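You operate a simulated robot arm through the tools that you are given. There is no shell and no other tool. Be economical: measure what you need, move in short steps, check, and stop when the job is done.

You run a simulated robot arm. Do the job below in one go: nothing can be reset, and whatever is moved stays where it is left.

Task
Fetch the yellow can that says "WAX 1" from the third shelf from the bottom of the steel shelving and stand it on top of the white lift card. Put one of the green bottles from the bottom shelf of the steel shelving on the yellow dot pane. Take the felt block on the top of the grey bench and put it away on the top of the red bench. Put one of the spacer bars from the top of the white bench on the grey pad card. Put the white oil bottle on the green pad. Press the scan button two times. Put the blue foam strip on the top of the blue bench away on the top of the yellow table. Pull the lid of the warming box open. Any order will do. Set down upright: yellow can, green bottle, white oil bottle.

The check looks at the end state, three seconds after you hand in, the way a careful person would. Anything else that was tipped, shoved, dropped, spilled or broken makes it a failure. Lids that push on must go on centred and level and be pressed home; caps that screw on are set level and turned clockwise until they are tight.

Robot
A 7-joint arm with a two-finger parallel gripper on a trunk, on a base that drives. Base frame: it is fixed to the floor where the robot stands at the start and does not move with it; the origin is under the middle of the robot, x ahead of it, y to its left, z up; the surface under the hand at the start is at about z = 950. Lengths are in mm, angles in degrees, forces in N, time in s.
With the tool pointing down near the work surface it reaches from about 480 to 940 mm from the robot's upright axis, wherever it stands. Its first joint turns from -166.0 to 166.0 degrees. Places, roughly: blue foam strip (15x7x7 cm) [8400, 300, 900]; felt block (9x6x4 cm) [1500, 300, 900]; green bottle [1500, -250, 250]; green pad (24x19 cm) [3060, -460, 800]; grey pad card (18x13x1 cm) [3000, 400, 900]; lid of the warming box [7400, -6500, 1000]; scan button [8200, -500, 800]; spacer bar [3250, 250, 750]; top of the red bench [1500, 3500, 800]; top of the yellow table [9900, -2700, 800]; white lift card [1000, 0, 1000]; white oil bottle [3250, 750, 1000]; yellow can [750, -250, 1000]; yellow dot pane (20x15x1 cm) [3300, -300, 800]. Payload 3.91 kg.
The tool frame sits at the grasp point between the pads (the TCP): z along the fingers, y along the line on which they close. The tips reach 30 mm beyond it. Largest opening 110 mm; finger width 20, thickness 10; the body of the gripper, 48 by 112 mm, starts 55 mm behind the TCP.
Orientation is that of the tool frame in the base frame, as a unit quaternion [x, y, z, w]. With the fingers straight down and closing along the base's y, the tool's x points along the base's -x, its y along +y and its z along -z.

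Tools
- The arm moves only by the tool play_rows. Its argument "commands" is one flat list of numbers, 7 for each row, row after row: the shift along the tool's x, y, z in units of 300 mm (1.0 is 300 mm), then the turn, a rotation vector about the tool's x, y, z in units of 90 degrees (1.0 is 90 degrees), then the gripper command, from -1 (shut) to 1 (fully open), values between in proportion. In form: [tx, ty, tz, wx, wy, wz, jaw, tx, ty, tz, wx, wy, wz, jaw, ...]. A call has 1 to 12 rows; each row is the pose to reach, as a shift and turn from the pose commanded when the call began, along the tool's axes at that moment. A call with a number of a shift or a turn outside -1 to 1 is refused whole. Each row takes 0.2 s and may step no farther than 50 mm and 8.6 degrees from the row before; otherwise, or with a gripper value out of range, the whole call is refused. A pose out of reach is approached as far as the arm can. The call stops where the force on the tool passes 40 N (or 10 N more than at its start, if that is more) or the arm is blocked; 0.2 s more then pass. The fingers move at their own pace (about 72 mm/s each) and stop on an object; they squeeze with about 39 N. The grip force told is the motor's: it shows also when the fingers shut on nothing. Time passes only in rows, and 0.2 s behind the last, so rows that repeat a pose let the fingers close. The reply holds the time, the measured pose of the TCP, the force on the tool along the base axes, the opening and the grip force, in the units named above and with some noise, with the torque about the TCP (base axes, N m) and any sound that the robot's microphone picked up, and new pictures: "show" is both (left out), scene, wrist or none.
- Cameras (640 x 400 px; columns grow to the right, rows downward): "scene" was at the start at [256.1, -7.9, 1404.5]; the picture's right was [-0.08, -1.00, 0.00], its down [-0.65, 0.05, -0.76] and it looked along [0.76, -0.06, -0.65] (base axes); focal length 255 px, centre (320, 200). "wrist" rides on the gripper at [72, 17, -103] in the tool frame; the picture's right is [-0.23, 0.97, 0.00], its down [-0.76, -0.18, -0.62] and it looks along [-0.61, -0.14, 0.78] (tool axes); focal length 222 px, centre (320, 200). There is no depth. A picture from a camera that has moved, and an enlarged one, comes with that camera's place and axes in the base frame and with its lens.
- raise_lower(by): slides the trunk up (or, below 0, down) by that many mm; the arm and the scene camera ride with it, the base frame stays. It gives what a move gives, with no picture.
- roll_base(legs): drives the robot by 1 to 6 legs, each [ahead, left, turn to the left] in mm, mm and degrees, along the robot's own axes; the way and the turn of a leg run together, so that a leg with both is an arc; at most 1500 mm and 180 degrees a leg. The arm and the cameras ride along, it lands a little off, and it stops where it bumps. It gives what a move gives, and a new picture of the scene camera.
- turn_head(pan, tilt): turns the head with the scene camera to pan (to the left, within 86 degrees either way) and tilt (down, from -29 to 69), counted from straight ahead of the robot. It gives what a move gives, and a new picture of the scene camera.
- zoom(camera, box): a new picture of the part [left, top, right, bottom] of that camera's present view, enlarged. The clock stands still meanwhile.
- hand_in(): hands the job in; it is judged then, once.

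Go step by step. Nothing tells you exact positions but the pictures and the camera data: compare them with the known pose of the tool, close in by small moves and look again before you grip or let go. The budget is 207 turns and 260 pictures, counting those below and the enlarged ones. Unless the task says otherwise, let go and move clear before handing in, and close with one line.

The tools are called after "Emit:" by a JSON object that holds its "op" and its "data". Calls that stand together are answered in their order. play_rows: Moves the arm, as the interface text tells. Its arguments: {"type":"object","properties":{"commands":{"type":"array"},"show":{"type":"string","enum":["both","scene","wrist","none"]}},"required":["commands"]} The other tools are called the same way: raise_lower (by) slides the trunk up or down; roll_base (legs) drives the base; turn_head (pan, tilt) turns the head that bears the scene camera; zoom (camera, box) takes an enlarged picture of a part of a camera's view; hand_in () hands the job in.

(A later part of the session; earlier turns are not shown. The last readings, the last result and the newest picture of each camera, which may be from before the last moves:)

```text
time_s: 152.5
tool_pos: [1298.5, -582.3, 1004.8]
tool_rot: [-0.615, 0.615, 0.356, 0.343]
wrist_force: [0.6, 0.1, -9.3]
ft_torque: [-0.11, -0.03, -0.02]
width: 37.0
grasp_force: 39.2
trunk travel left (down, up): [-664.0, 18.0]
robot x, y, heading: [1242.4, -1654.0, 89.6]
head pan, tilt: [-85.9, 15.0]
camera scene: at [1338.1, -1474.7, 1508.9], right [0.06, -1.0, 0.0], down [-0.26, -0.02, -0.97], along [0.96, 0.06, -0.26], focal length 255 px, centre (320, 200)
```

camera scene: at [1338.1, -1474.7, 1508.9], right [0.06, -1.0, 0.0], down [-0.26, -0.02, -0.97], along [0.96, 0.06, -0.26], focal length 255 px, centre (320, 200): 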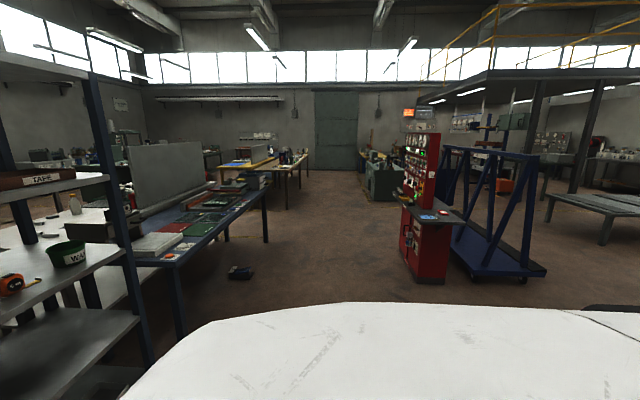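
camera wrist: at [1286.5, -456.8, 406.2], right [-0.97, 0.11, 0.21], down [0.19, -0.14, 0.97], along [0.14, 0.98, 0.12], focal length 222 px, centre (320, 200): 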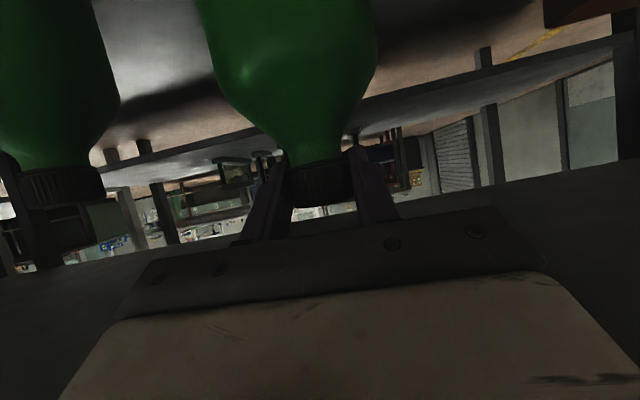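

The bottle is held upright. The blue table beyond the shelving should hold the pane and the green pad; I'll slide along the aisle to x ≈ 3000.

Emit:
{"op": "turn_head", "data": {"pan": -10, "tilt": 35}}

Emit:
{"op": "roll_base", "data": {"legs": [[0, -1500, 0], [0, -300, 0]]}}

```text
time_s: 154.0
tool_pos: [1298.1, -581.2, 1003.8]
tool_rot: [0.615, -0.614, -0.356, -0.343]
wrist_force: [0.1, 0.4, -9.2]
ft_torque: [-0.07, -0.03, -0.01]
width: 37.0
grasp_force: 38.6
trunk travel left (down, up): [-664.0, 18.0]
robot x, y, heading: [1243.5, -1651.1, 89.5]
head pan, tilt: [-10.0, 35.0]
camera scene: at [1260.9, -1394.1, 1476.8], right [0.98, -0.18, 0.0], down [-0.1, -0.56, -0.82], along [0.15, 0.8, -0.57], focal length 255 px, centre (320, 200)
```

scene: 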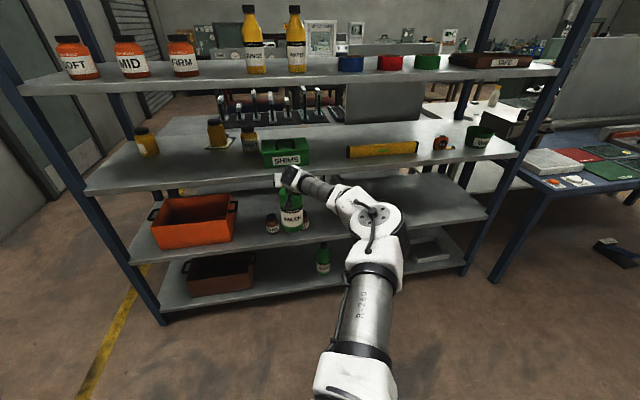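

```text
time_s: 168.6
tool_pos: [3138.9, -605.1, 1005.4]
tool_rot: [-0.613, 0.616, 0.355, 0.345]
wrist_force: [-0.2, -0.2, 0.2]
ft_torque: [0.01, -0.02, -0.01]
width: 0.0
grasp_force: 37.5
trunk travel left (down, up): [-664.0, 18.0]
robot x, y, heading: [3075.6, -1674.7, 89.4]
head pan, tilt: [-10.0, 35.0]
camera scene: at [3098.4, -1417.4, 1477.1], right [0.98, -0.19, 0.0], down [-0.11, -0.56, -0.82], along [0.15, 0.8, -0.57], focal length 255 px, centre (320, 200)
```

scene: 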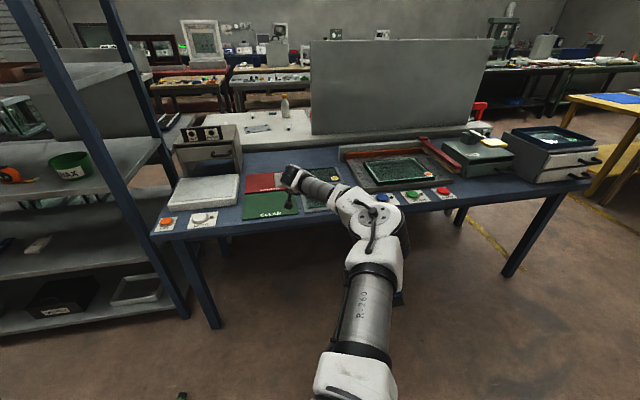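

The bottle was knocked from the grip on the way (it probably caught the table edge); I see something green on the floor at lower left. I'll look there.

Emit:
{"op": "turn_head", "data": {"pan": 25, "tilt": 52}}

Emit:
{"op": "turn_head", "data": {"pan": 55, "tilt": 45}}

```text
time_s: 169.6
tool_pos: [3139.5, -605.1, 1006.5]
tool_rot: [-0.613, 0.616, 0.355, 0.345]
wrist_force: [0.4, -0.1, -0.3]
ft_torque: [-0.01, -0.03, 0.0]
width: 0.1
grasp_force: 37.9
trunk travel left (down, up): [-664.0, 18.0]
robot x, y, heading: [3075.5, -1672.1, 89.4]
head pan, tilt: [25.0, 52.0]
camera scene: at [3050.8, -1435.4, 1452.8], right [0.91, 0.41, 0.0], down [0.32, -0.72, -0.62], along [-0.25, 0.56, -0.79], focal length 255 px, centre (320, 200)
```

scene: 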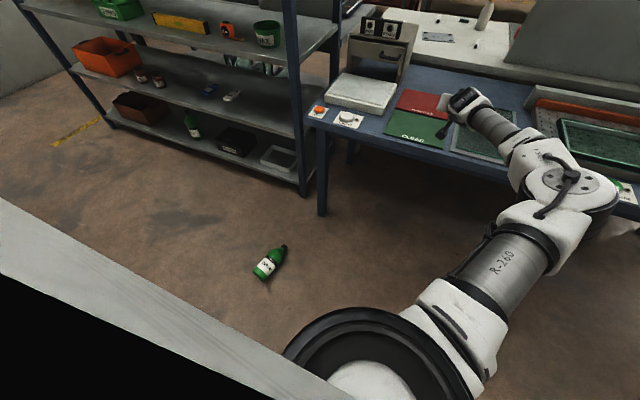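

```text
time_s: 170.6
tool_pos: [3139.1, -605.1, 1005.4]
tool_rot: [-0.613, 0.616, 0.355, 0.344]
wrist_force: [0.0, -1.2, -0.5]
ft_torque: [0.01, 0.0, 0.05]
width: 0.0
grasp_force: 37.3
trunk travel left (down, up): [-664.0, 18.0]
robot x, y, heading: [3081.7, -1673.7, 89.5]
head pan, tilt: [55.0, 45.0]
camera scene: at [3015.7, -1456.4, 1462.3], right [0.58, 0.81, 0.0], down [0.57, -0.41, -0.71], along [-0.57, 0.41, -0.71], focal length 255 px, centre (320, 200)
```

scene: 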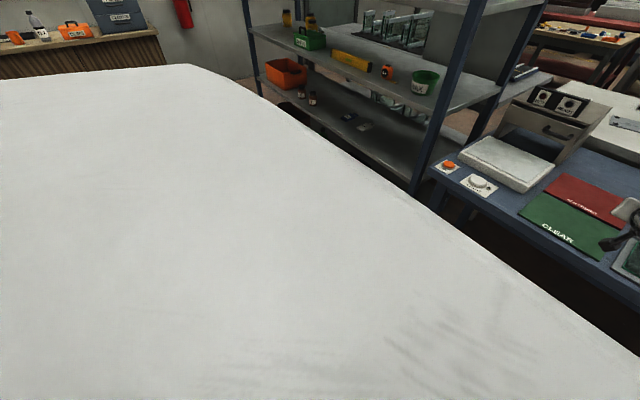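

The bottle lies on the floor near (2526, -978), seemingly intact. I'll back off, line up with it and try to pick it up from the floor.

Emit:
{"op": "roll_base", "data": {"legs": [[-230, 0, 0], [0, 570, 0]]}}

Emit:
{"op": "turn_head", "data": {"pan": 5, "tilt": 50}}

Emit:
{"op": "zoom", "data": {"camera": "scene", "box": [240, 140, 400, 240]}}

```text
time_s: 176.6
tool_pos: [2600.3, -825.7, 1005.6]
tool_rot: [-0.609, 0.619, 0.354, 0.347]
wrist_force: [0.3, 0.1, -0.4]
ft_torque: [0.04, 0.05, 0.03]
width: 0.1
grasp_force: 37.7
trunk travel left (down, up): [-664.0, 18.0]
robot x, y, heading: [2524.0, -1892.7, 88.6]
head pan, tilt: [55.0, 45.0]
camera scene: at [2466.5, -1675.7, 1462.3], right [0.59, 0.8, 0.0], down [0.57, -0.42, -0.71], along [-0.57, 0.42, -0.71], focal length 255 px, centre (320, 200)
```

scene: 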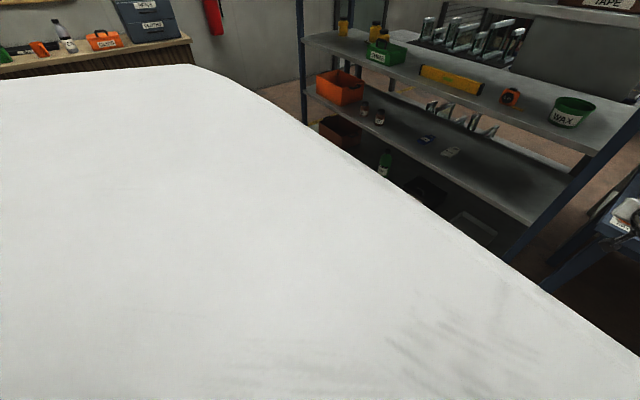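

```text
time_s: 177.8
tool_pos: [2600.9, -825.4, 1006.0]
tool_rot: [-0.609, 0.62, 0.353, 0.347]
wrist_force: [0.2, 0.5, 0.4]
ft_torque: [0.01, -0.02, -0.01]
width: 0.0
grasp_force: 37.5
trunk travel left (down, up): [-664.0, 18.0]
robot x, y, heading: [2525.1, -1893.8, 88.4]
head pan, tilt: [5.0, 50.0]
camera scene: at [2527.2, -1647.1, 1455.4], right [1.0, 0.06, 0.0], down [0.05, -0.76, -0.64], along [-0.04, 0.64, -0.77], focal length 255 px, centre (320, 200)
```

scene: 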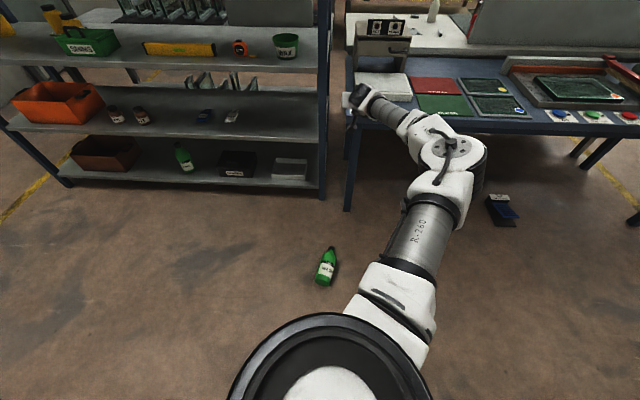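

```text
4.00 times, centred on (320, 190) of scene
camera zoom: at [2527.2, -1647.1, 1455.4], right [1.0, 0.06, 0.0], down [0.05, -0.76, -0.64], along [-0.04, 0.64, -0.77], focal length 1021 px, centre (320, 240)
```

zoom: 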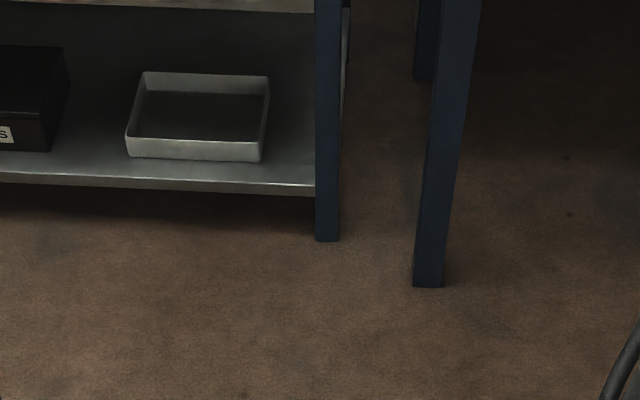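

Emit:
{"op": "play_rows", "data": {"commands": [0.03, 0.03, -0.05, 0, 0.083, 0, 1, 0.06, 0.06, -0.1, 0, 0.167, 0, 1, 0.09, 0.09, -0.15, 0, 0.25, 0, 1, 0.12, 0.12, -0.2, 0, 0.333, 0, 1, 0.15, 0.15, -0.25, 0, 0.417, 0, 1, 0.18, 0.18, -0.3, 0, 0.5, 0, 1, 0.21, 0.21, -0.35, 0, 0.583, 0, 1, 0.24, 0.25, -0.4, 0, 0.667, 0, 1, 0.24, 0.25, -0.4, 0, 0.667, 0, 1], "show": "none"}}

Emit:
{"op": "roll_base", "data": {"legs": [[50, 0, 1.5]]}}

Emit:
{"op": "raise_lower", "data": {"by": -400}}

Emit:
{"op": "raise_lower", "data": {"by": -180}}

```text
time_s: 179.8
tool_pos: [2526.0, -963.6, 1008.9]
tool_rot: [-0.704, 0.711, 0.001, -0.01]
wrist_force: [-0.5, -0.3, -0.4]
ft_torque: [0.01, 0.01, -0.01]
width: 109.8
grasp_force: 0.1
trunk travel left (down, up): [-664.0, 18.0]
robot x, y, heading: [2523.4, -1894.5, 88.3]
head pan, tilt: [5.0, 50.0]
```

```text
time_s: 180.7
tool_pos: [2503.4, -915.1, 1007.8]
tool_rot: [0.713, -0.701, 0.0, 0.011]
wrist_force: [-0.3, -0.1, -0.1]
ft_torque: [-0.04, 0.0, 0.01]
width: 110.2
grasp_force: 0.1
trunk travel left (down, up): [-664.0, 18.0]
robot x, y, heading: [2527.8, -1840.4, 89.9]
head pan, tilt: [5.0, 50.0]
camera scene: at [2521.4, -1597.2, 1455.0], right [1.0, 0.09, 0.0], down [0.07, -0.76, -0.64], along [-0.06, 0.64, -0.77], focal length 255 px, centre (320, 200)
```

scene: 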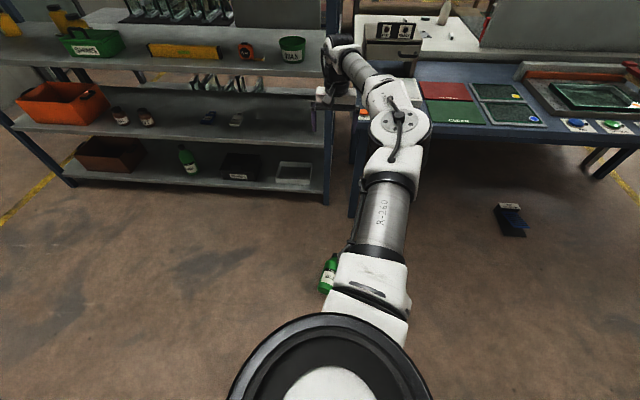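

```text
time_s: 184.6
tool_pos: [2504.1, -914.8, 608.7]
tool_rot: [0.713, -0.701, -0.001, 0.011]
wrist_force: [0.1, 0.3, 0.5]
ft_torque: [-0.01, -0.02, 0.02]
width: 110.1
grasp_force: 0.0
trunk travel left (down, up): [-264.0, 418.0]
robot x, y, heading: [2525.1, -1845.3, 89.8]
head pan, tilt: [5.0, 50.0]
```

```text
time_s: 186.6
tool_pos: [2502.4, -914.1, 428.9]
tool_rot: [0.713, -0.701, -0.001, 0.009]
wrist_force: [-0.5, 0.2, 0.2]
ft_torque: [-0.01, 0.02, 0.05]
width: 109.7
grasp_force: 0.0
trunk travel left (down, up): [-84.0, 598.0]
robot x, y, heading: [2527.9, -1842.7, 90.0]
head pan, tilt: [5.0, 50.0]
```

Emit:
{"op": "play_rows", "data": {"commands": [0, -0.03, 0.15, 0, 0, 0, 1, 0, -0.06, 0.3, 0, 0, 0, 1, 0.06, -0.06, 0.45, 0, 0, 0, 1, 0.12, -0.06, 0.6, 0, 0, 0, 1, 0.17, -0.06, 0.73, 0, 0, 0, 1, 0.17, -0.06, 0.73, 0, 0, 0, 1]}}

```text
time_s: 188.0
tool_pos: [2520.6, -969.3, 205.3]
tool_rot: [0.713, -0.701, -0.001, 0.01]
wrist_force: [-0.9, 0.0, -0.8]
ft_torque: [-0.02, 0.0, -0.01]
width: 110.1
grasp_force: 0.1
trunk travel left (down, up): [-84.0, 598.0]
robot x, y, heading: [2527.2, -1844.2, 89.8]
head pan, tilt: [5.0, 50.0]
camera scene: at [2521.5, -1598.7, 875.4], right [1.0, 0.09, 0.0], down [0.07, -0.76, -0.64], along [-0.06, 0.64, -0.77], focal length 255 px, centre (320, 200)
camera wrist: at [2505.4, -1039.9, 310.7], right [-0.98, 0.21, 0.01], down [0.17, 0.77, 0.61], along [0.12, 0.6, -0.79], focal length 222 px, centre (320, 200)
```

scene: 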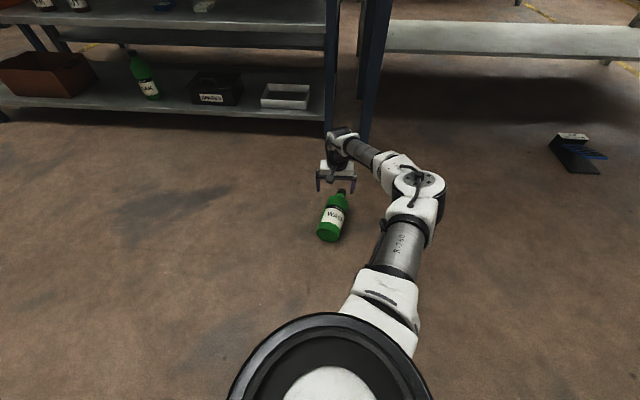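
wrist: 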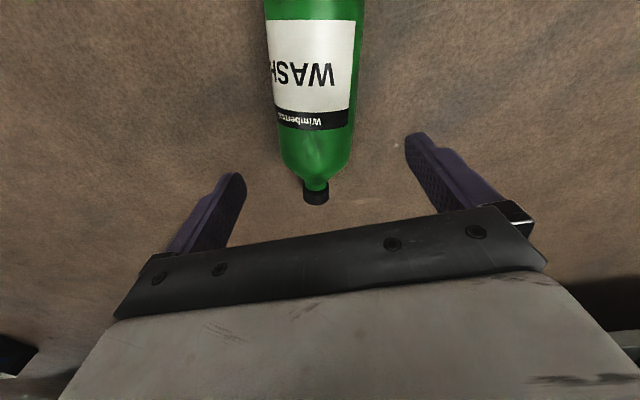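

The arm reaches low. The bottle's axis is yawed about 12°; I'll turn the hand to match and come to just above it.

Emit:
{"op": "play_rows", "data": {"commands": [0, -0.02, 0.1, 0, 0, 0.07, 1, 0, -0.02, 0.17, 0, 0, 0.14, 1, 0, -0.02, 0.2, 0, 0, 0.14, 1]}}

Emit:
{"op": "zoom", "data": {"camera": "scene", "box": [270, 120, 430, 220]}}

```text
time_s: 188.8
tool_pos: [2526.2, -968.2, 154.2]
tool_rot: [-0.632, 0.775, 0.001, -0.01]
wrist_force: [0.7, -0.6, -1.5]
ft_torque: [0.0, 0.02, -0.03]
width: 110.1
grasp_force: 0.0
trunk travel left (down, up): [-84.0, 598.0]
robot x, y, heading: [2525.1, -1845.9, 89.8]
head pan, tilt: [5.0, 50.0]
camera scene: at [2521.7, -1599.7, 877.0], right [1.0, 0.09, 0.0], down [0.07, -0.76, -0.64], along [-0.06, 0.64, -0.76], focal length 255 px, centre (320, 200)
camera wrist: at [2495.4, -1034.9, 258.0], right [-0.91, 0.42, 0.01], down [0.34, 0.72, 0.61], along [0.25, 0.56, -0.79], focal length 222 px, centre (320, 200)
```

scene: 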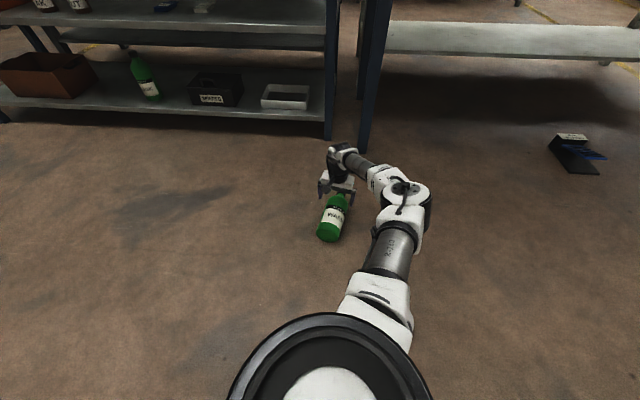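
wrist: 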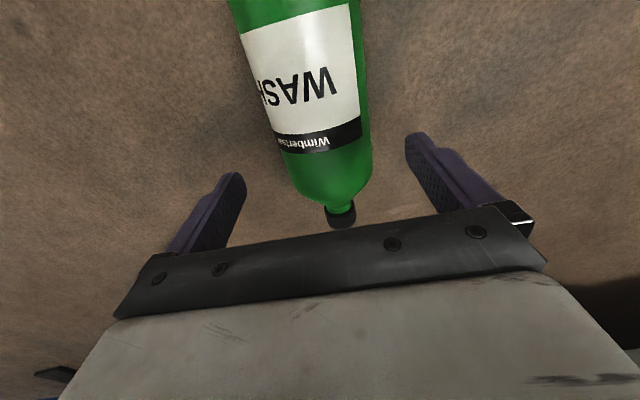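

```text
4.00 times, centred on (350, 170) of scene
camera zoom: at [2521.7, -1599.7, 877.0], right [1.0, 0.09, 0.0], down [0.07, -0.76, -0.64], along [-0.06, 0.64, -0.76], focal length 1021 px, centre (200, 320)
```

zoom: 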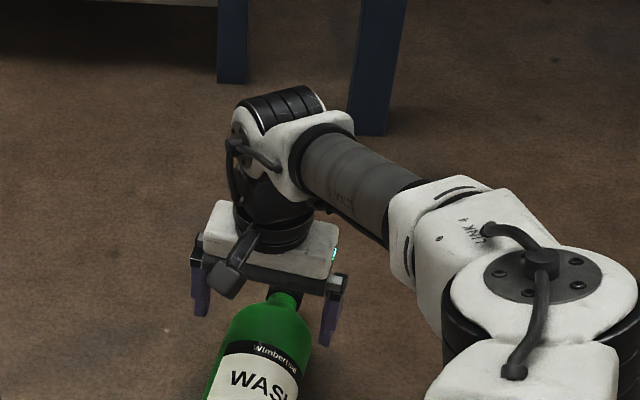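

Emit:
{"op": "play_rows", "data": {"commands": [0, 0.006, 0.12, 0, 0, 0, 1, 0, 0.006, 0.24, 0, 0, 0, 1, 0, 0.006, 0.355, 0, 0, 0, 1, 0, 0.006, 0.355, 0, 0, 0, 1]}}

```text
time_s: 190.0
tool_pos: [2537.2, -940.8, 104.4]
tool_rot: [-0.629, 0.777, 0.021, 0.018]
wrist_force: [0.1, 0.0, -0.2]
ft_torque: [0.02, -0.03, 0.01]
width: 109.6
grasp_force: 0.1
trunk travel left (down, up): [-84.0, 598.0]
robot x, y, heading: [2526.3, -1844.5, 90.2]
head pan, tilt: [5.0, 50.0]
stopped in row 4: the arm was blocked; the commanded pose is now the measured one
camera scene: at [2522.1, -1609.7, 890.5], right [1.0, 0.09, 0.0], down [0.07, -0.75, -0.66], along [-0.06, 0.65, -0.75], focal length 255 px, centre (320, 200)
camera wrist: at [2505.2, -1013.2, 203.7], right [-0.9, 0.43, 0.02], down [0.33, 0.67, 0.66], along [0.27, 0.61, -0.75], focal length 222 px, centre (320, 200)
```

scene: 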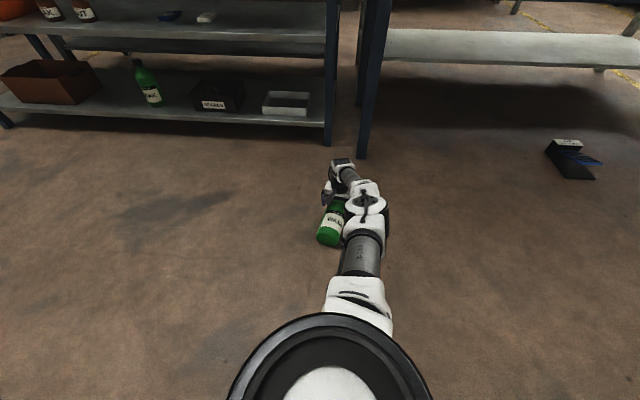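
wrist: 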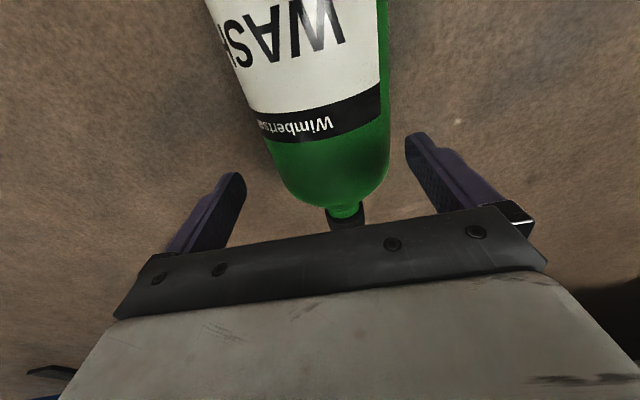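

Blocked by the robot's own body again; a higher trunk should give the arm a steeper, clearer line. Raise the trunk and roll 60 mm closer, then reach down.

Emit:
{"op": "raise_lower", "data": {"by": 130}}

Emit:
{"op": "roll_base", "data": {"legs": [[70, 0, 0]]}}

Emit:
{"op": "play_rows", "data": {"commands": [0.1, 0.01, 0, 0.003, 0.017, 0, 1, 0.2, 0.02, 0.05, 0.007, 0.035, 0, 1, 0.3, 0.03, 0.14, 0.007, 0.035, 0, 1, 0.34, 0.03, 0.26, 0.007, 0.035, 0, 1, 0.34, 0.03, 0.26, 0.007, 0.035, 0, 1], "show": "wrist"}}

```text
time_s: 191.6
tool_pos: [2532.9, -952.6, 195.3]
tool_rot: [-0.63, 0.777, 0.009, 0.005]
wrist_force: [0.3, -0.6, -0.9]
ft_torque: [0.04, -0.02, 0.01]
width: 109.8
grasp_force: 0.0
trunk travel left (down, up): [-214.0, 468.0]
robot x, y, heading: [2528.5, -1843.7, 90.2]
head pan, tilt: [5.0, 50.0]
```

```text
time_s: 192.6
tool_pos: [2532.4, -884.9, 194.9]
tool_rot: [-0.63, 0.777, 0.009, 0.006]
wrist_force: [-0.3, 0.1, 0.8]
ft_torque: [0.03, 0.02, -0.03]
width: 109.9
grasp_force: 0.1
trunk travel left (down, up): [-214.0, 468.0]
robot x, y, heading: [2526.5, -1780.4, 90.3]
head pan, tilt: [5.0, 50.0]
camera scene: at [2521.3, -1531.1, 1005.4], right [1.0, 0.09, 0.0], down [0.07, -0.76, -0.64], along [-0.06, 0.64, -0.77], focal length 255 px, centre (320, 200)
```

scene: 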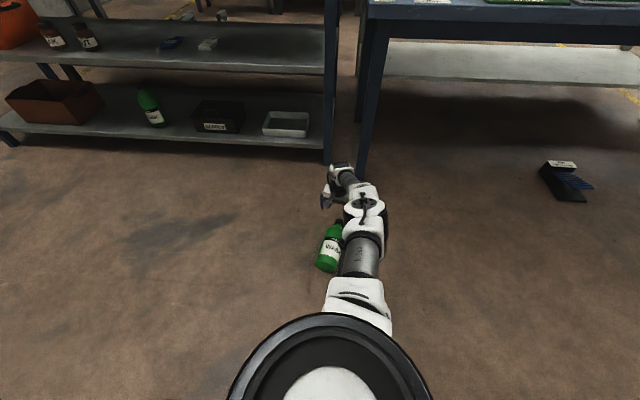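

```text
time_s: 193.8
tool_pos: [2501.2, -980.6, 113.3]
tool_rot: [-0.63, 0.777, -0.013, -0.013]
wrist_force: [-0.4, 0.3, 0.8]
ft_torque: [-0.04, 0.02, -0.01]
width: 109.9
grasp_force: 0.1
trunk travel left (down, up): [-214.0, 468.0]
robot x, y, heading: [2528.1, -1779.6, 90.2]
head pan, tilt: [5.0, 50.0]
camera wrist: at [2470.6, -1044.6, 220.0], right [-0.91, 0.42, -0.01], down [0.33, 0.73, 0.6], along [0.26, 0.54, -0.8], focal length 222 px, centre (320, 200)
```

wrist: 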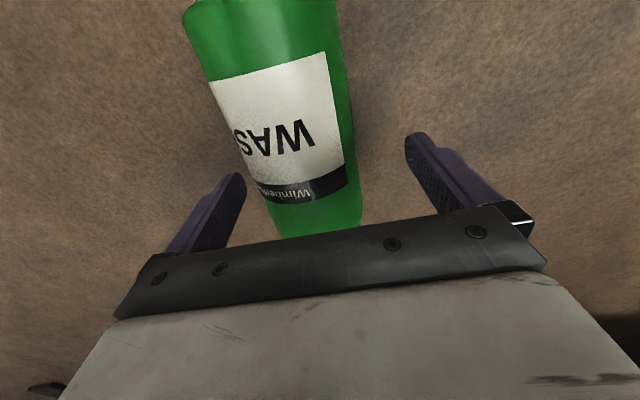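

Emit:
{"op": "play_rows", "data": {"commands": [-0.068, -0.047, -0.02, 0, -0.02, 0, 1, -0.068, -0.047, 0.06, 0, -0.02, 0, 1, -0.068, -0.047, 0.14, 0, -0.02, 0, 1, -0.068, -0.047, 0.2, 0, -0.02, 0, 1, -0.068, -0.047, 0.2, 0, -0.02, 0, 1]}}

```text
time_s: 195.0
tool_pos: [2522.3, -965.0, 53.5]
tool_rot: [-0.629, 0.778, -0.003, -0.001]
wrist_force: [-1.2, -0.1, 0.1]
ft_torque: [-0.02, 0.01, -0.03]
width: 109.8
grasp_force: 0.0
trunk travel left (down, up): [-214.0, 468.0]
robot x, y, heading: [2525.9, -1776.8, 90.0]
head pan, tilt: [5.0, 50.0]
camera scene: at [2521.3, -1531.0, 1005.4], right [1.0, 0.09, 0.0], down [0.07, -0.76, -0.64], along [-0.06, 0.64, -0.77], focal length 255 px, centre (320, 200)
camera wrist: at [2490.4, -1033.0, 157.2], right [-0.91, 0.42, -0.01], down [0.33, 0.71, 0.62], along [0.27, 0.56, -0.78], focal length 222 px, centre (320, 200)
```

scene: 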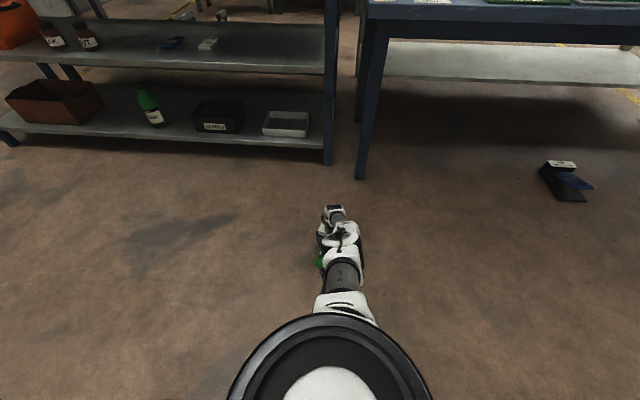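
wrist: 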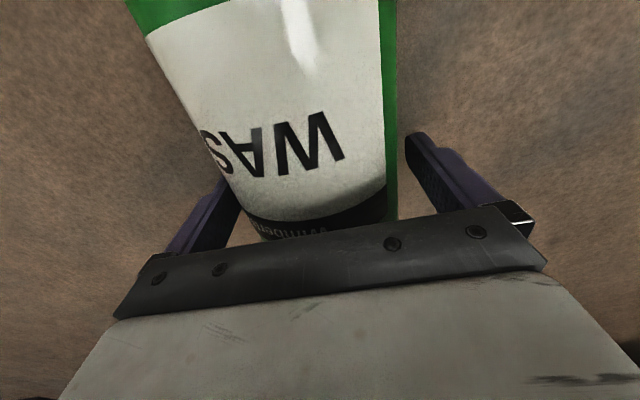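

Straddling the bottle at z = 53. Close and lift.

Emit:
{"op": "play_rows", "data": {"commands": [0, 0, 0.013, 0, 0, 0, 0.5, 0, 0, 0.013, 0, 0, 0, -1, 0, 0, 0.013, 0, 0, 0, -1, 0, 0, 0.013, 0, 0, 0, -1, 0, 0, 0.013, 0, 0, 0, -1, 0, 0, -0.08, 0, 0, 0, -1, 0, 0, -0.2, 0, 0, 0, -1, 0, 0, -0.3, 0, 0, 0, -1, 0, 0, -0.3, 0, 0, 0, -1]}}

```text
time_s: 197.0
tool_pos: [2517.4, -962.4, 142.8]
tool_rot: [-0.629, 0.777, -0.004, -0.001]
wrist_force: [0.4, 0.7, -9.6]
ft_torque: [0.13, -0.02, 0.03]
width: 88.6
grasp_force: 39.2
out of reach, approached as far as the arm can: row 6
trunk travel left (down, up): [-214.0, 468.0]
robot x, y, heading: [2529.6, -1779.2, 90.0]
head pan, tilt: [5.0, 50.0]
camera scene: at [2521.3, -1530.7, 1005.2], right [1.0, 0.09, 0.0], down [0.07, -0.76, -0.64], along [-0.06, 0.64, -0.77], focal length 255 px, centre (320, 200)
camera wrist: at [2485.5, -1029.3, 247.8], right [-0.91, 0.43, -0.01], down [0.33, 0.71, 0.62], along [0.27, 0.56, -0.78], focal length 222 px, centre (320, 200)
```

scene: 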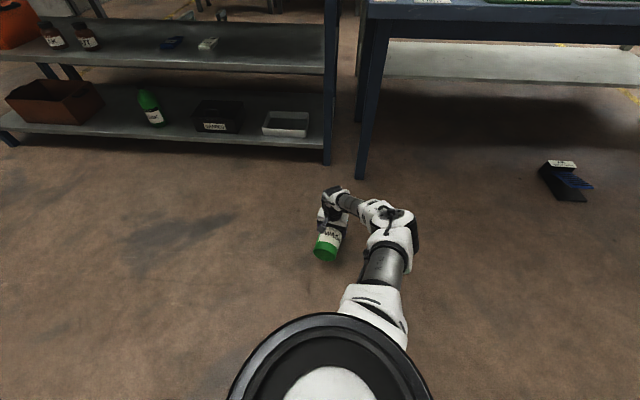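
wrist: 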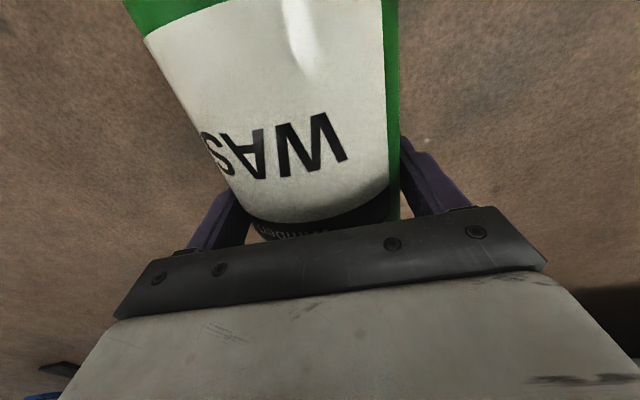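

Emit:
{"op": "raise_lower", "data": {"by": 400}}

Emit:
{"op": "raise_lower", "data": {"by": 66}}

Emit:
{"op": "roll_base", "data": {"legs": [[-100, 0, 0], [0, -700, 0]]}}

```text
time_s: 200.8
tool_pos: [2516.5, -961.3, 542.0]
tool_rot: [-0.629, 0.777, -0.003, -0.001]
wrist_force: [-0.3, -0.6, -8.3]
ft_torque: [0.15, -0.04, 0.0]
width: 88.8
grasp_force: 39.1
trunk travel left (down, up): [-614.0, 68.0]
robot x, y, heading: [2527.9, -1779.5, 90.3]
head pan, tilt: [5.0, 50.0]
```

```text
time_s: 201.8
tool_pos: [2516.1, -961.3, 608.8]
tool_rot: [-0.63, 0.777, -0.004, 0.0]
wrist_force: [-0.3, -0.4, -8.8]
ft_torque: [0.09, -0.05, 0.0]
width: 88.4
grasp_force: 38.7
trunk travel left (down, up): [-680.0, 2.0]
robot x, y, heading: [2526.6, -1776.7, 90.1]
head pan, tilt: [5.0, 50.0]
```

```text
time_s: 208.4
tool_pos: [3210.8, -1060.5, 610.2]
tool_rot: [-0.629, 0.777, -0.003, 0.0]
wrist_force: [-0.5, -0.8, -8.3]
ft_torque: [0.14, 0.0, -0.01]
width: 88.4
grasp_force: 38.7
trunk travel left (down, up): [-680.0, 2.0]
robot x, y, heading: [3223.4, -1877.0, 90.1]
head pan, tilt: [5.0, 50.0]
camera scene: at [3216.0, -1628.6, 1471.2], right [1.0, 0.09, 0.0], down [0.07, -0.76, -0.64], along [-0.06, 0.64, -0.77], focal length 255 px, centre (320, 200)
```

scene: 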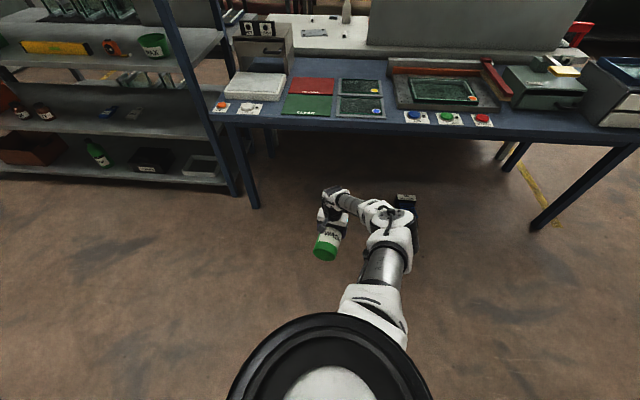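

Emit:
{"op": "turn_head", "data": {"pan": 0, "tilt": 32}}

Emit:
{"op": "zoom", "data": {"camera": "scene", "box": [200, 130, 520, 330]}}

```text
time_s: 209.2
tool_pos: [3211.7, -1059.8, 609.1]
tool_rot: [-0.629, 0.777, -0.004, 0.0]
wrist_force: [-0.1, -0.3, -9.6]
ft_torque: [0.09, -0.03, 0.0]
width: 88.5
grasp_force: 38.6
trunk travel left (down, up): [-680.0, 2.0]
robot x, y, heading: [3222.6, -1875.3, 90.2]
head pan, tilt: [0.0, 32.0]
camera scene: at [3222.6, -1615.7, 1497.5], right [1.0, 0.0, 0.0], down [0.0, -0.53, -0.85], along [0.0, 0.85, -0.53], focal length 255 px, centre (320, 200)
```

scene: 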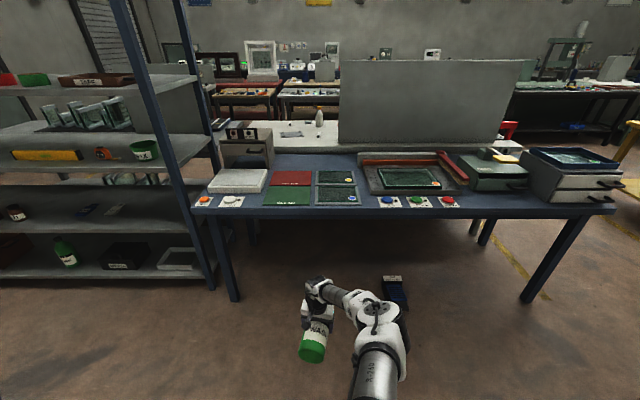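

```text
2.00 times, centred on (360, 230) of scene
camera zoom: at [3222.6, -1615.7, 1497.5], right [1.0, 0.0, 0.0], down [0.0, -0.53, -0.85], along [0.0, 0.85, -0.53], focal length 510 px, centre (240, 140)
```

zoom: 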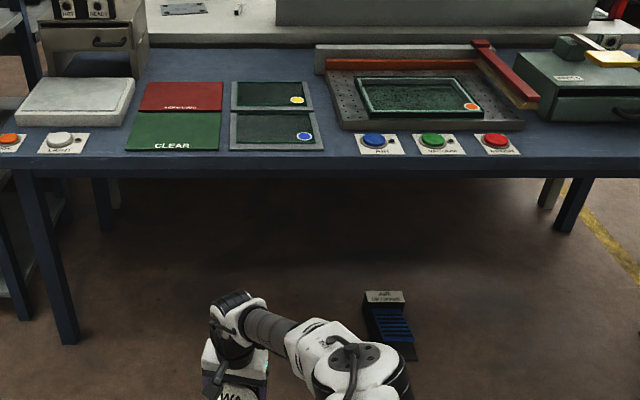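

The yellow-dot pane is the far one at about (3317, -275); table top z ≈ 800. Now raise the bottle and pitch the tool up 90° so the bottle stands upright.

Emit:
{"op": "play_rows", "data": {"commands": [0, 0, -0.083, 0, -0.083, 0, -1, 0, 0, -0.167, 0, -0.167, 0, -1, 0, 0, -0.25, 0, -0.25, 0, -1, 0, 0, -0.333, 0, -0.333, 0, -1, 0, 0, -0.417, 0, -0.417, 0, -1, 0, 0, -0.5, 0, -0.5, 0, -1, 0, 0, -0.583, 0, -0.583, 0, -1, 0, 0, -0.667, 0, -0.667, 0, -1, 0, 0, -0.75, 0, -0.75, 0, -1, 0, 0, -0.833, 0, -0.833, 0, -1, 0, 0, -0.917, 0, -0.917, 0, -1, 0, 0, -1.0, 0, -1.0, 0, -1]}}

```text
time_s: 211.8
tool_pos: [3141.2, -1062.7, 964.9]
tool_rot: [-0.442, 0.57, 0.421, 0.55]
wrist_force: [0.4, 0.6, -9.4]
ft_torque: [-0.05, -0.01, 0.02]
width: 88.4
grasp_force: 38.7
out of reach, approached as far as the arm can: row 8, 9, 10, 11, 12
trunk travel left (down, up): [-680.0, 2.0]
robot x, y, heading: [3222.4, -1873.5, 90.0]
head pan, tilt: [0.0, 32.0]
camera scene: at [3222.7, -1615.7, 1497.5], right [1.0, 0.0, 0.0], down [0.0, -0.53, -0.85], along [0.0, 0.85, -0.53], focal length 255 px, centre (320, 200)
camera wrist: at [3100.0, -1160.9, 895.8], right [-0.94, 0.26, 0.22], down [0.02, -0.62, 0.79], along [0.34, 0.74, 0.58], focal length 222 px, centre (320, 200)
```

scene: 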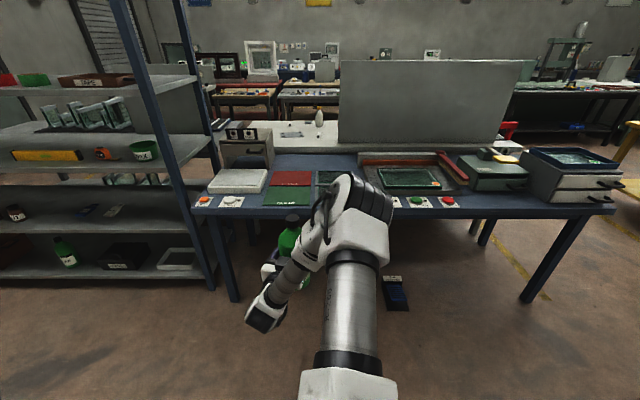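
wrist: 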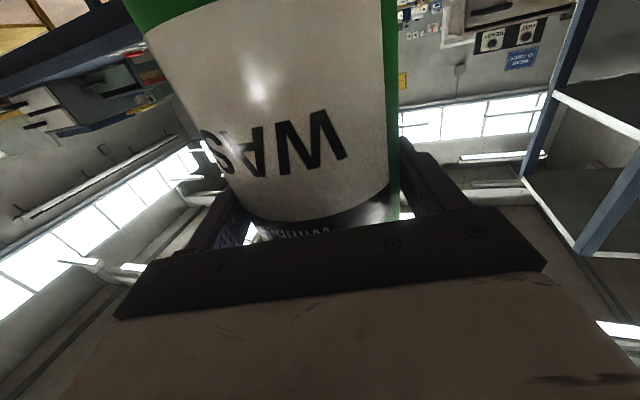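

The bottle is upright in the hand, base near z = 850. Slide right to line up with the pane, then approach.

Emit:
{"op": "roll_base", "data": {"legs": [[0, -170, 0], [500, 0, 0]]}}

Emit:
{"op": "zoom", "data": {"camera": "scene", "box": [180, 150, 460, 325]}}

```text
time_s: 216.3
tool_pos: [3314.1, -561.9, 963.8]
tool_rot: [-0.44, 0.571, 0.42, 0.552]
wrist_force: [-0.1, 0.8, -8.8]
ft_torque: [-0.1, 0.02, -0.02]
width: 88.6
grasp_force: 38.8
trunk travel left (down, up): [-680.0, 2.0]
robot x, y, heading: [3386.0, -1373.6, 90.2]
head pan, tilt: [0.0, 32.0]
camera scene: at [3391.9, -1115.3, 1497.4], right [1.0, 0.0, 0.0], down [0.0, -0.53, -0.85], along [0.0, 0.85, -0.53], focal length 255 px, centre (320, 200)
```

scene: 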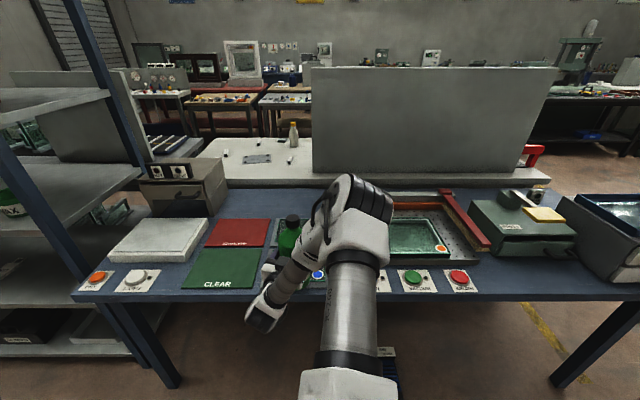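

```text
2.29 times, centred on (320, 238) of scene
camera zoom: at [3391.9, -1115.3, 1497.4], right [1.0, 0.0, 0.0], down [0.0, -0.53, -0.85], along [0.0, 0.85, -0.53], focal length 583 px, centre (320, 114)
```

zoom: 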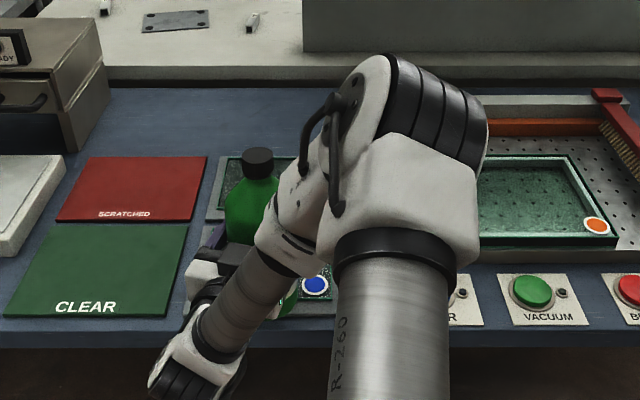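

Emit:
{"op": "roll_base", "data": {"legs": [[283, 0, 0]]}}

Emit:
{"op": "zoom", "data": {"camera": "scene", "box": [180, 200, 460, 375]}}

Emit:
{"op": "play_rows", "data": {"commands": [0, 0, 0, 0, 0, 0, -1], "show": "wrist"}}

```text
time_s: 218.3
tool_pos: [3317.7, -275.0, 963.4]
tool_rot: [-0.44, 0.571, 0.42, 0.552]
wrist_force: [0.3, -0.6, -8.8]
ft_torque: [-0.06, 0.01, 0.01]
width: 88.5
grasp_force: 39.4
trunk travel left (down, up): [-680.0, 2.0]
robot x, y, heading: [3390.4, -1092.0, 90.0]
head pan, tilt: [0.0, 32.0]
camera scene: at [3393.5, -830.0, 1497.4], right [1.0, 0.0, 0.0], down [0.0, -0.53, -0.85], along [0.0, 0.85, -0.53], focal length 255 px, centre (320, 200)
```

scene: 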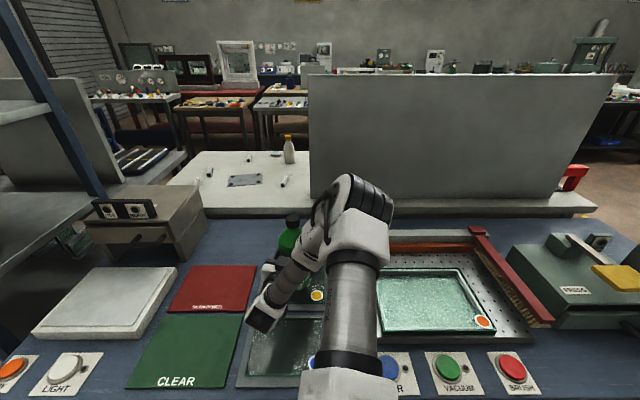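

```text
2.29 times, centred on (320, 288) of scene
camera zoom: at [3393.5, -830.0, 1497.4], right [1.0, 0.0, 0.0], down [0.0, -0.53, -0.85], along [0.0, 0.85, -0.53], focal length 583 px, centre (320, 0)
```

zoom: 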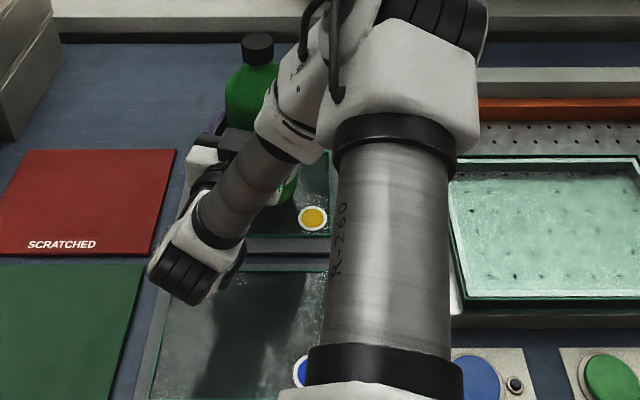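

```text
time_s: 218.7
tool_pos: [3317.4, -277.2, 963.5]
tool_rot: [-0.441, 0.571, 0.419, 0.551]
wrist_force: [0.0, -0.5, -8.9]
ft_torque: [-0.05, 0.02, -0.01]
width: 88.7
grasp_force: 39.5
trunk travel left (down, up): [-680.0, 2.0]
robot x, y, heading: [3390.6, -1091.1, 89.8]
head pan, tilt: [0.0, 32.0]
camera wrist: at [3274.0, -375.7, 894.9], right [-0.94, 0.26, 0.22], down [0.01, -0.62, 0.79], along [0.34, 0.74, 0.58], focal length 222 px, centre (320, 200)
```

wrist: 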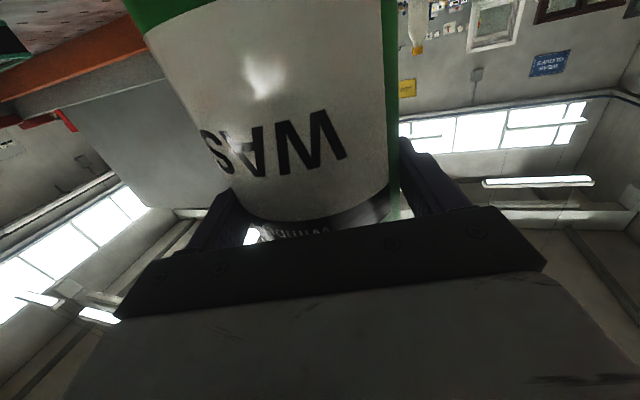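

Emit:
{"op": "roll_base", "data": {"legs": [[16, 0, 0]]}}

Emit:
{"op": "raise_lower", "data": {"by": -28}}

Emit:
{"op": "turn_head", "data": {"pan": 45, "tilt": 48}}

```text
time_s: 219.4
tool_pos: [3317.2, -261.4, 961.6]
tool_rot: [-0.441, 0.571, 0.42, 0.551]
wrist_force: [-0.2, 0.0, -9.0]
ft_torque: [-0.06, 0.0, -0.02]
width: 88.6
grasp_force: 38.9
trunk travel left (down, up): [-680.0, 2.0]
robot x, y, heading: [3387.4, -1076.7, 89.8]
head pan, tilt: [0.0, 32.0]
camera scene: at [3393.6, -814.7, 1497.4], right [1.0, 0.0, 0.0], down [0.0, -0.53, -0.85], along [0.0, 0.85, -0.53], focal length 255 px, centre (320, 200)
```

scene: 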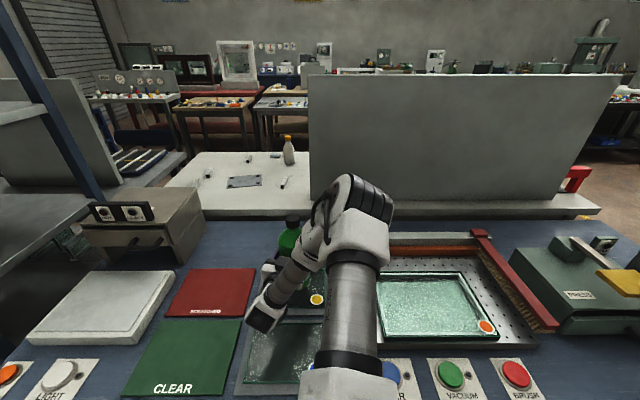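

```text
time_s: 220.2
tool_pos: [3318.8, -262.4, 935.3]
tool_rot: [-0.441, 0.57, 0.42, 0.551]
wrist_force: [-0.6, -0.3, -9.4]
ft_torque: [-0.08, 0.03, 0.0]
width: 88.6
grasp_force: 38.7
trunk travel left (down, up): [-652.0, 30.0]
robot x, y, heading: [3392.6, -1077.6, 89.8]
head pan, tilt: [0.0, 32.0]
```

```text
time_s: 221.3
tool_pos: [3317.2, -261.5, 935.5]
tool_rot: [-0.441, 0.571, 0.42, 0.551]
wrist_force: [0.4, -0.3, -8.9]
ft_torque: [-0.08, 0.01, -0.01]
width: 88.9
grasp_force: 39.1
trunk travel left (down, up): [-652.0, 30.0]
robot x, y, heading: [3390.4, -1074.5, 89.7]
head pan, tilt: [45.0, 48.0]
camera scene: at [3337.8, -849.2, 1445.9], right [0.71, 0.7, 0.0], down [0.52, -0.53, -0.67], along [-0.47, 0.48, -0.74], focal length 255 px, centre (320, 200)
```

scene: 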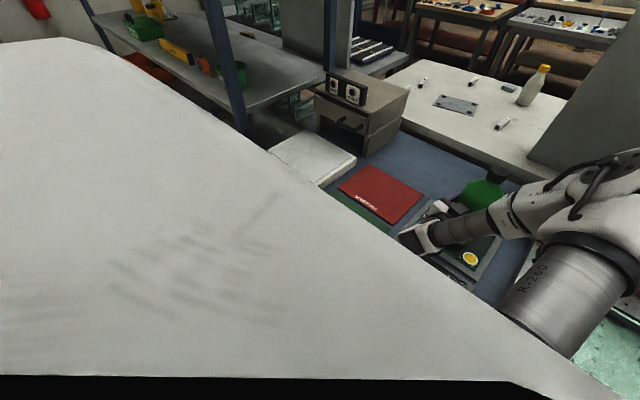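

Emit:
{"op": "zoom", "data": {"camera": "scene", "box": [380, 150, 560, 263]}}

Emit:
{"op": "raise_lower", "data": {"by": -8}}

```text
3.54 times, centred on (470, 206) of scene
camera zoom: at [3337.8, -849.2, 1445.9], right [0.71, 0.7, 0.0], down [0.52, -0.53, -0.67], along [-0.47, 0.48, -0.74], focal length 903 px, centre (-211, 177)
```

zoom: 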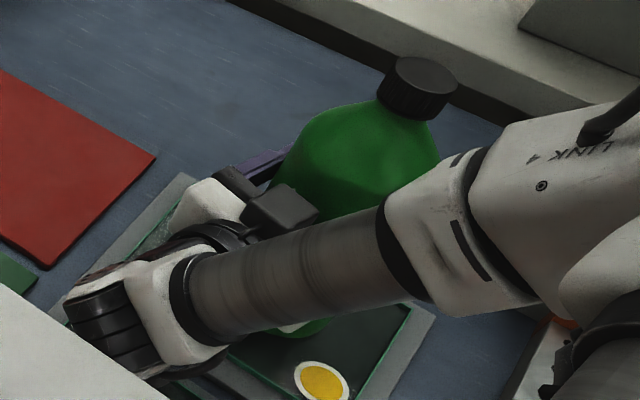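

```text
time_s: 221.9
tool_pos: [3317.3, -261.7, 930.3]
tool_rot: [-0.438, 0.569, 0.421, 0.554]
wrist_force: [-0.2, 1.4, 4.3]
ft_torque: [0.67, -0.06, 0.0]
width: 88.6
grasp_force: 39.1
trunk travel left (down, up): [-644.0, 38.0]
robot x, y, heading: [3386.7, -1075.7, 89.7]
head pan, tilt: [45.0, 48.0]
```

Emit:
{"op": "play_rows", "data": {"commands": [0, 0, 0, 0, -0.02, 0, -1, 0, 0, 0, 0, -0.02, 0, -1], "show": "none"}}

Emit:
{"op": "raise_lower", "data": {"by": -1}}

```text
time_s: 222.5
tool_pos: [3313.6, -263.0, 929.1]
tool_rot: [-0.433, 0.565, 0.424, 0.56]
wrist_force: [1.1, 0.4, -6.6]
ft_torque: [-0.04, -0.03, -0.02]
width: 88.5
grasp_force: 38.7
out of reach, approached as far as the arm can: row 1, 2
trunk travel left (down, up): [-644.0, 38.0]
robot x, y, heading: [3393.9, -1071.3, 89.7]
head pan, tilt: [45.0, 48.0]
```

```text
time_s: 223.0
tool_pos: [3313.2, -262.4, 929.9]
tool_rot: [-0.433, 0.565, 0.424, 0.56]
wrist_force: [-0.7, -0.2, -7.3]
ft_torque: [-0.05, 0.04, 0.03]
width: 88.6
grasp_force: 38.8
trunk travel left (down, up): [-643.0, 39.0]
robot x, y, heading: [3392.8, -1075.0, 89.4]
head pan, tilt: [45.0, 48.0]
```

Emit:
{"op": "raise_lower", "data": {"by": -3}}

Emit:
{"op": "zoom", "data": {"camera": "scene", "box": [380, 150, 560, 263]}}

```text
time_s: 223.5
tool_pos: [3313.2, -262.3, 929.3]
tool_rot: [-0.432, 0.564, 0.425, 0.561]
wrist_force: [-0.8, -2.1, 4.4]
ft_torque: [0.18, 0.2, 0.02]
width: 88.4
grasp_force: 38.9
trunk travel left (down, up): [-640.0, 42.0]
robot x, y, heading: [3392.1, -1072.9, 89.8]
head pan, tilt: [45.0, 48.0]
```

```text
3.54 times, centred on (470, 206) of scene
camera zoom: at [3337.8, -850.8, 1434.4], right [0.71, 0.7, 0.0], down [0.52, -0.53, -0.67], along [-0.47, 0.48, -0.74], focal length 903 px, centre (-211, 177)
```

zoom: 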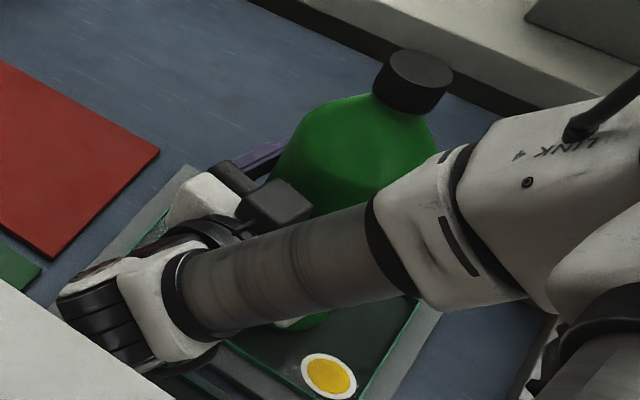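

Seated on the pane. Open the fingers fully, then back the base out along the tool's axis.

Emit:
{"op": "play_rows", "data": {"commands": [0, 0, 0, 0, 0, 0, 1, 0, 0, 0, 0, 0, 0, 1, 0, 0, 0, 0, 0, 0, 1], "show": "wrist"}}

Emit:
{"op": "zoom", "data": {"camera": "scene", "box": [380, 150, 560, 263]}}

```text
time_s: 224.3
tool_pos: [3314.4, -263.7, 927.9]
tool_rot: [-0.432, 0.564, 0.424, 0.561]
wrist_force: [-0.2, 0.7, 0.5]
ft_torque: [0.0, 0.01, 0.02]
width: 109.9
grasp_force: 0.1
trunk travel left (down, up): [-640.0, 42.0]
robot x, y, heading: [3389.8, -1070.4, 89.5]
head pan, tilt: [45.0, 48.0]
camera wrist: at [3270.2, -359.3, 856.7], right [-0.94, 0.26, 0.22], down [0.0, -0.64, 0.77], along [0.34, 0.72, 0.6], focal length 222 px, centre (320, 200)
```

wrist: 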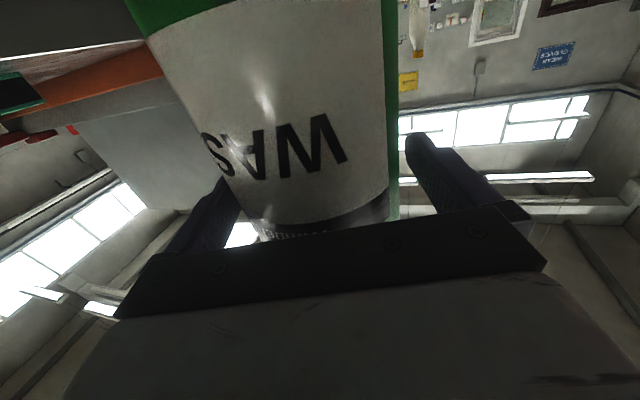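

```text
3.54 times, centred on (470, 206) of scene
camera zoom: at [3337.8, -850.2, 1434.1], right [0.71, 0.7, 0.0], down [0.52, -0.53, -0.67], along [-0.47, 0.48, -0.74], focal length 903 px, centre (-211, 177)
```

zoom: 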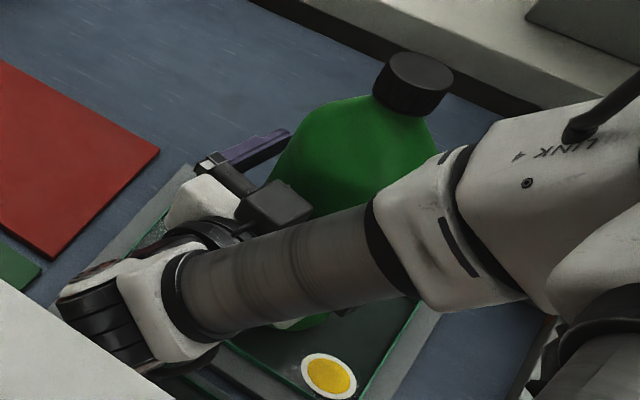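

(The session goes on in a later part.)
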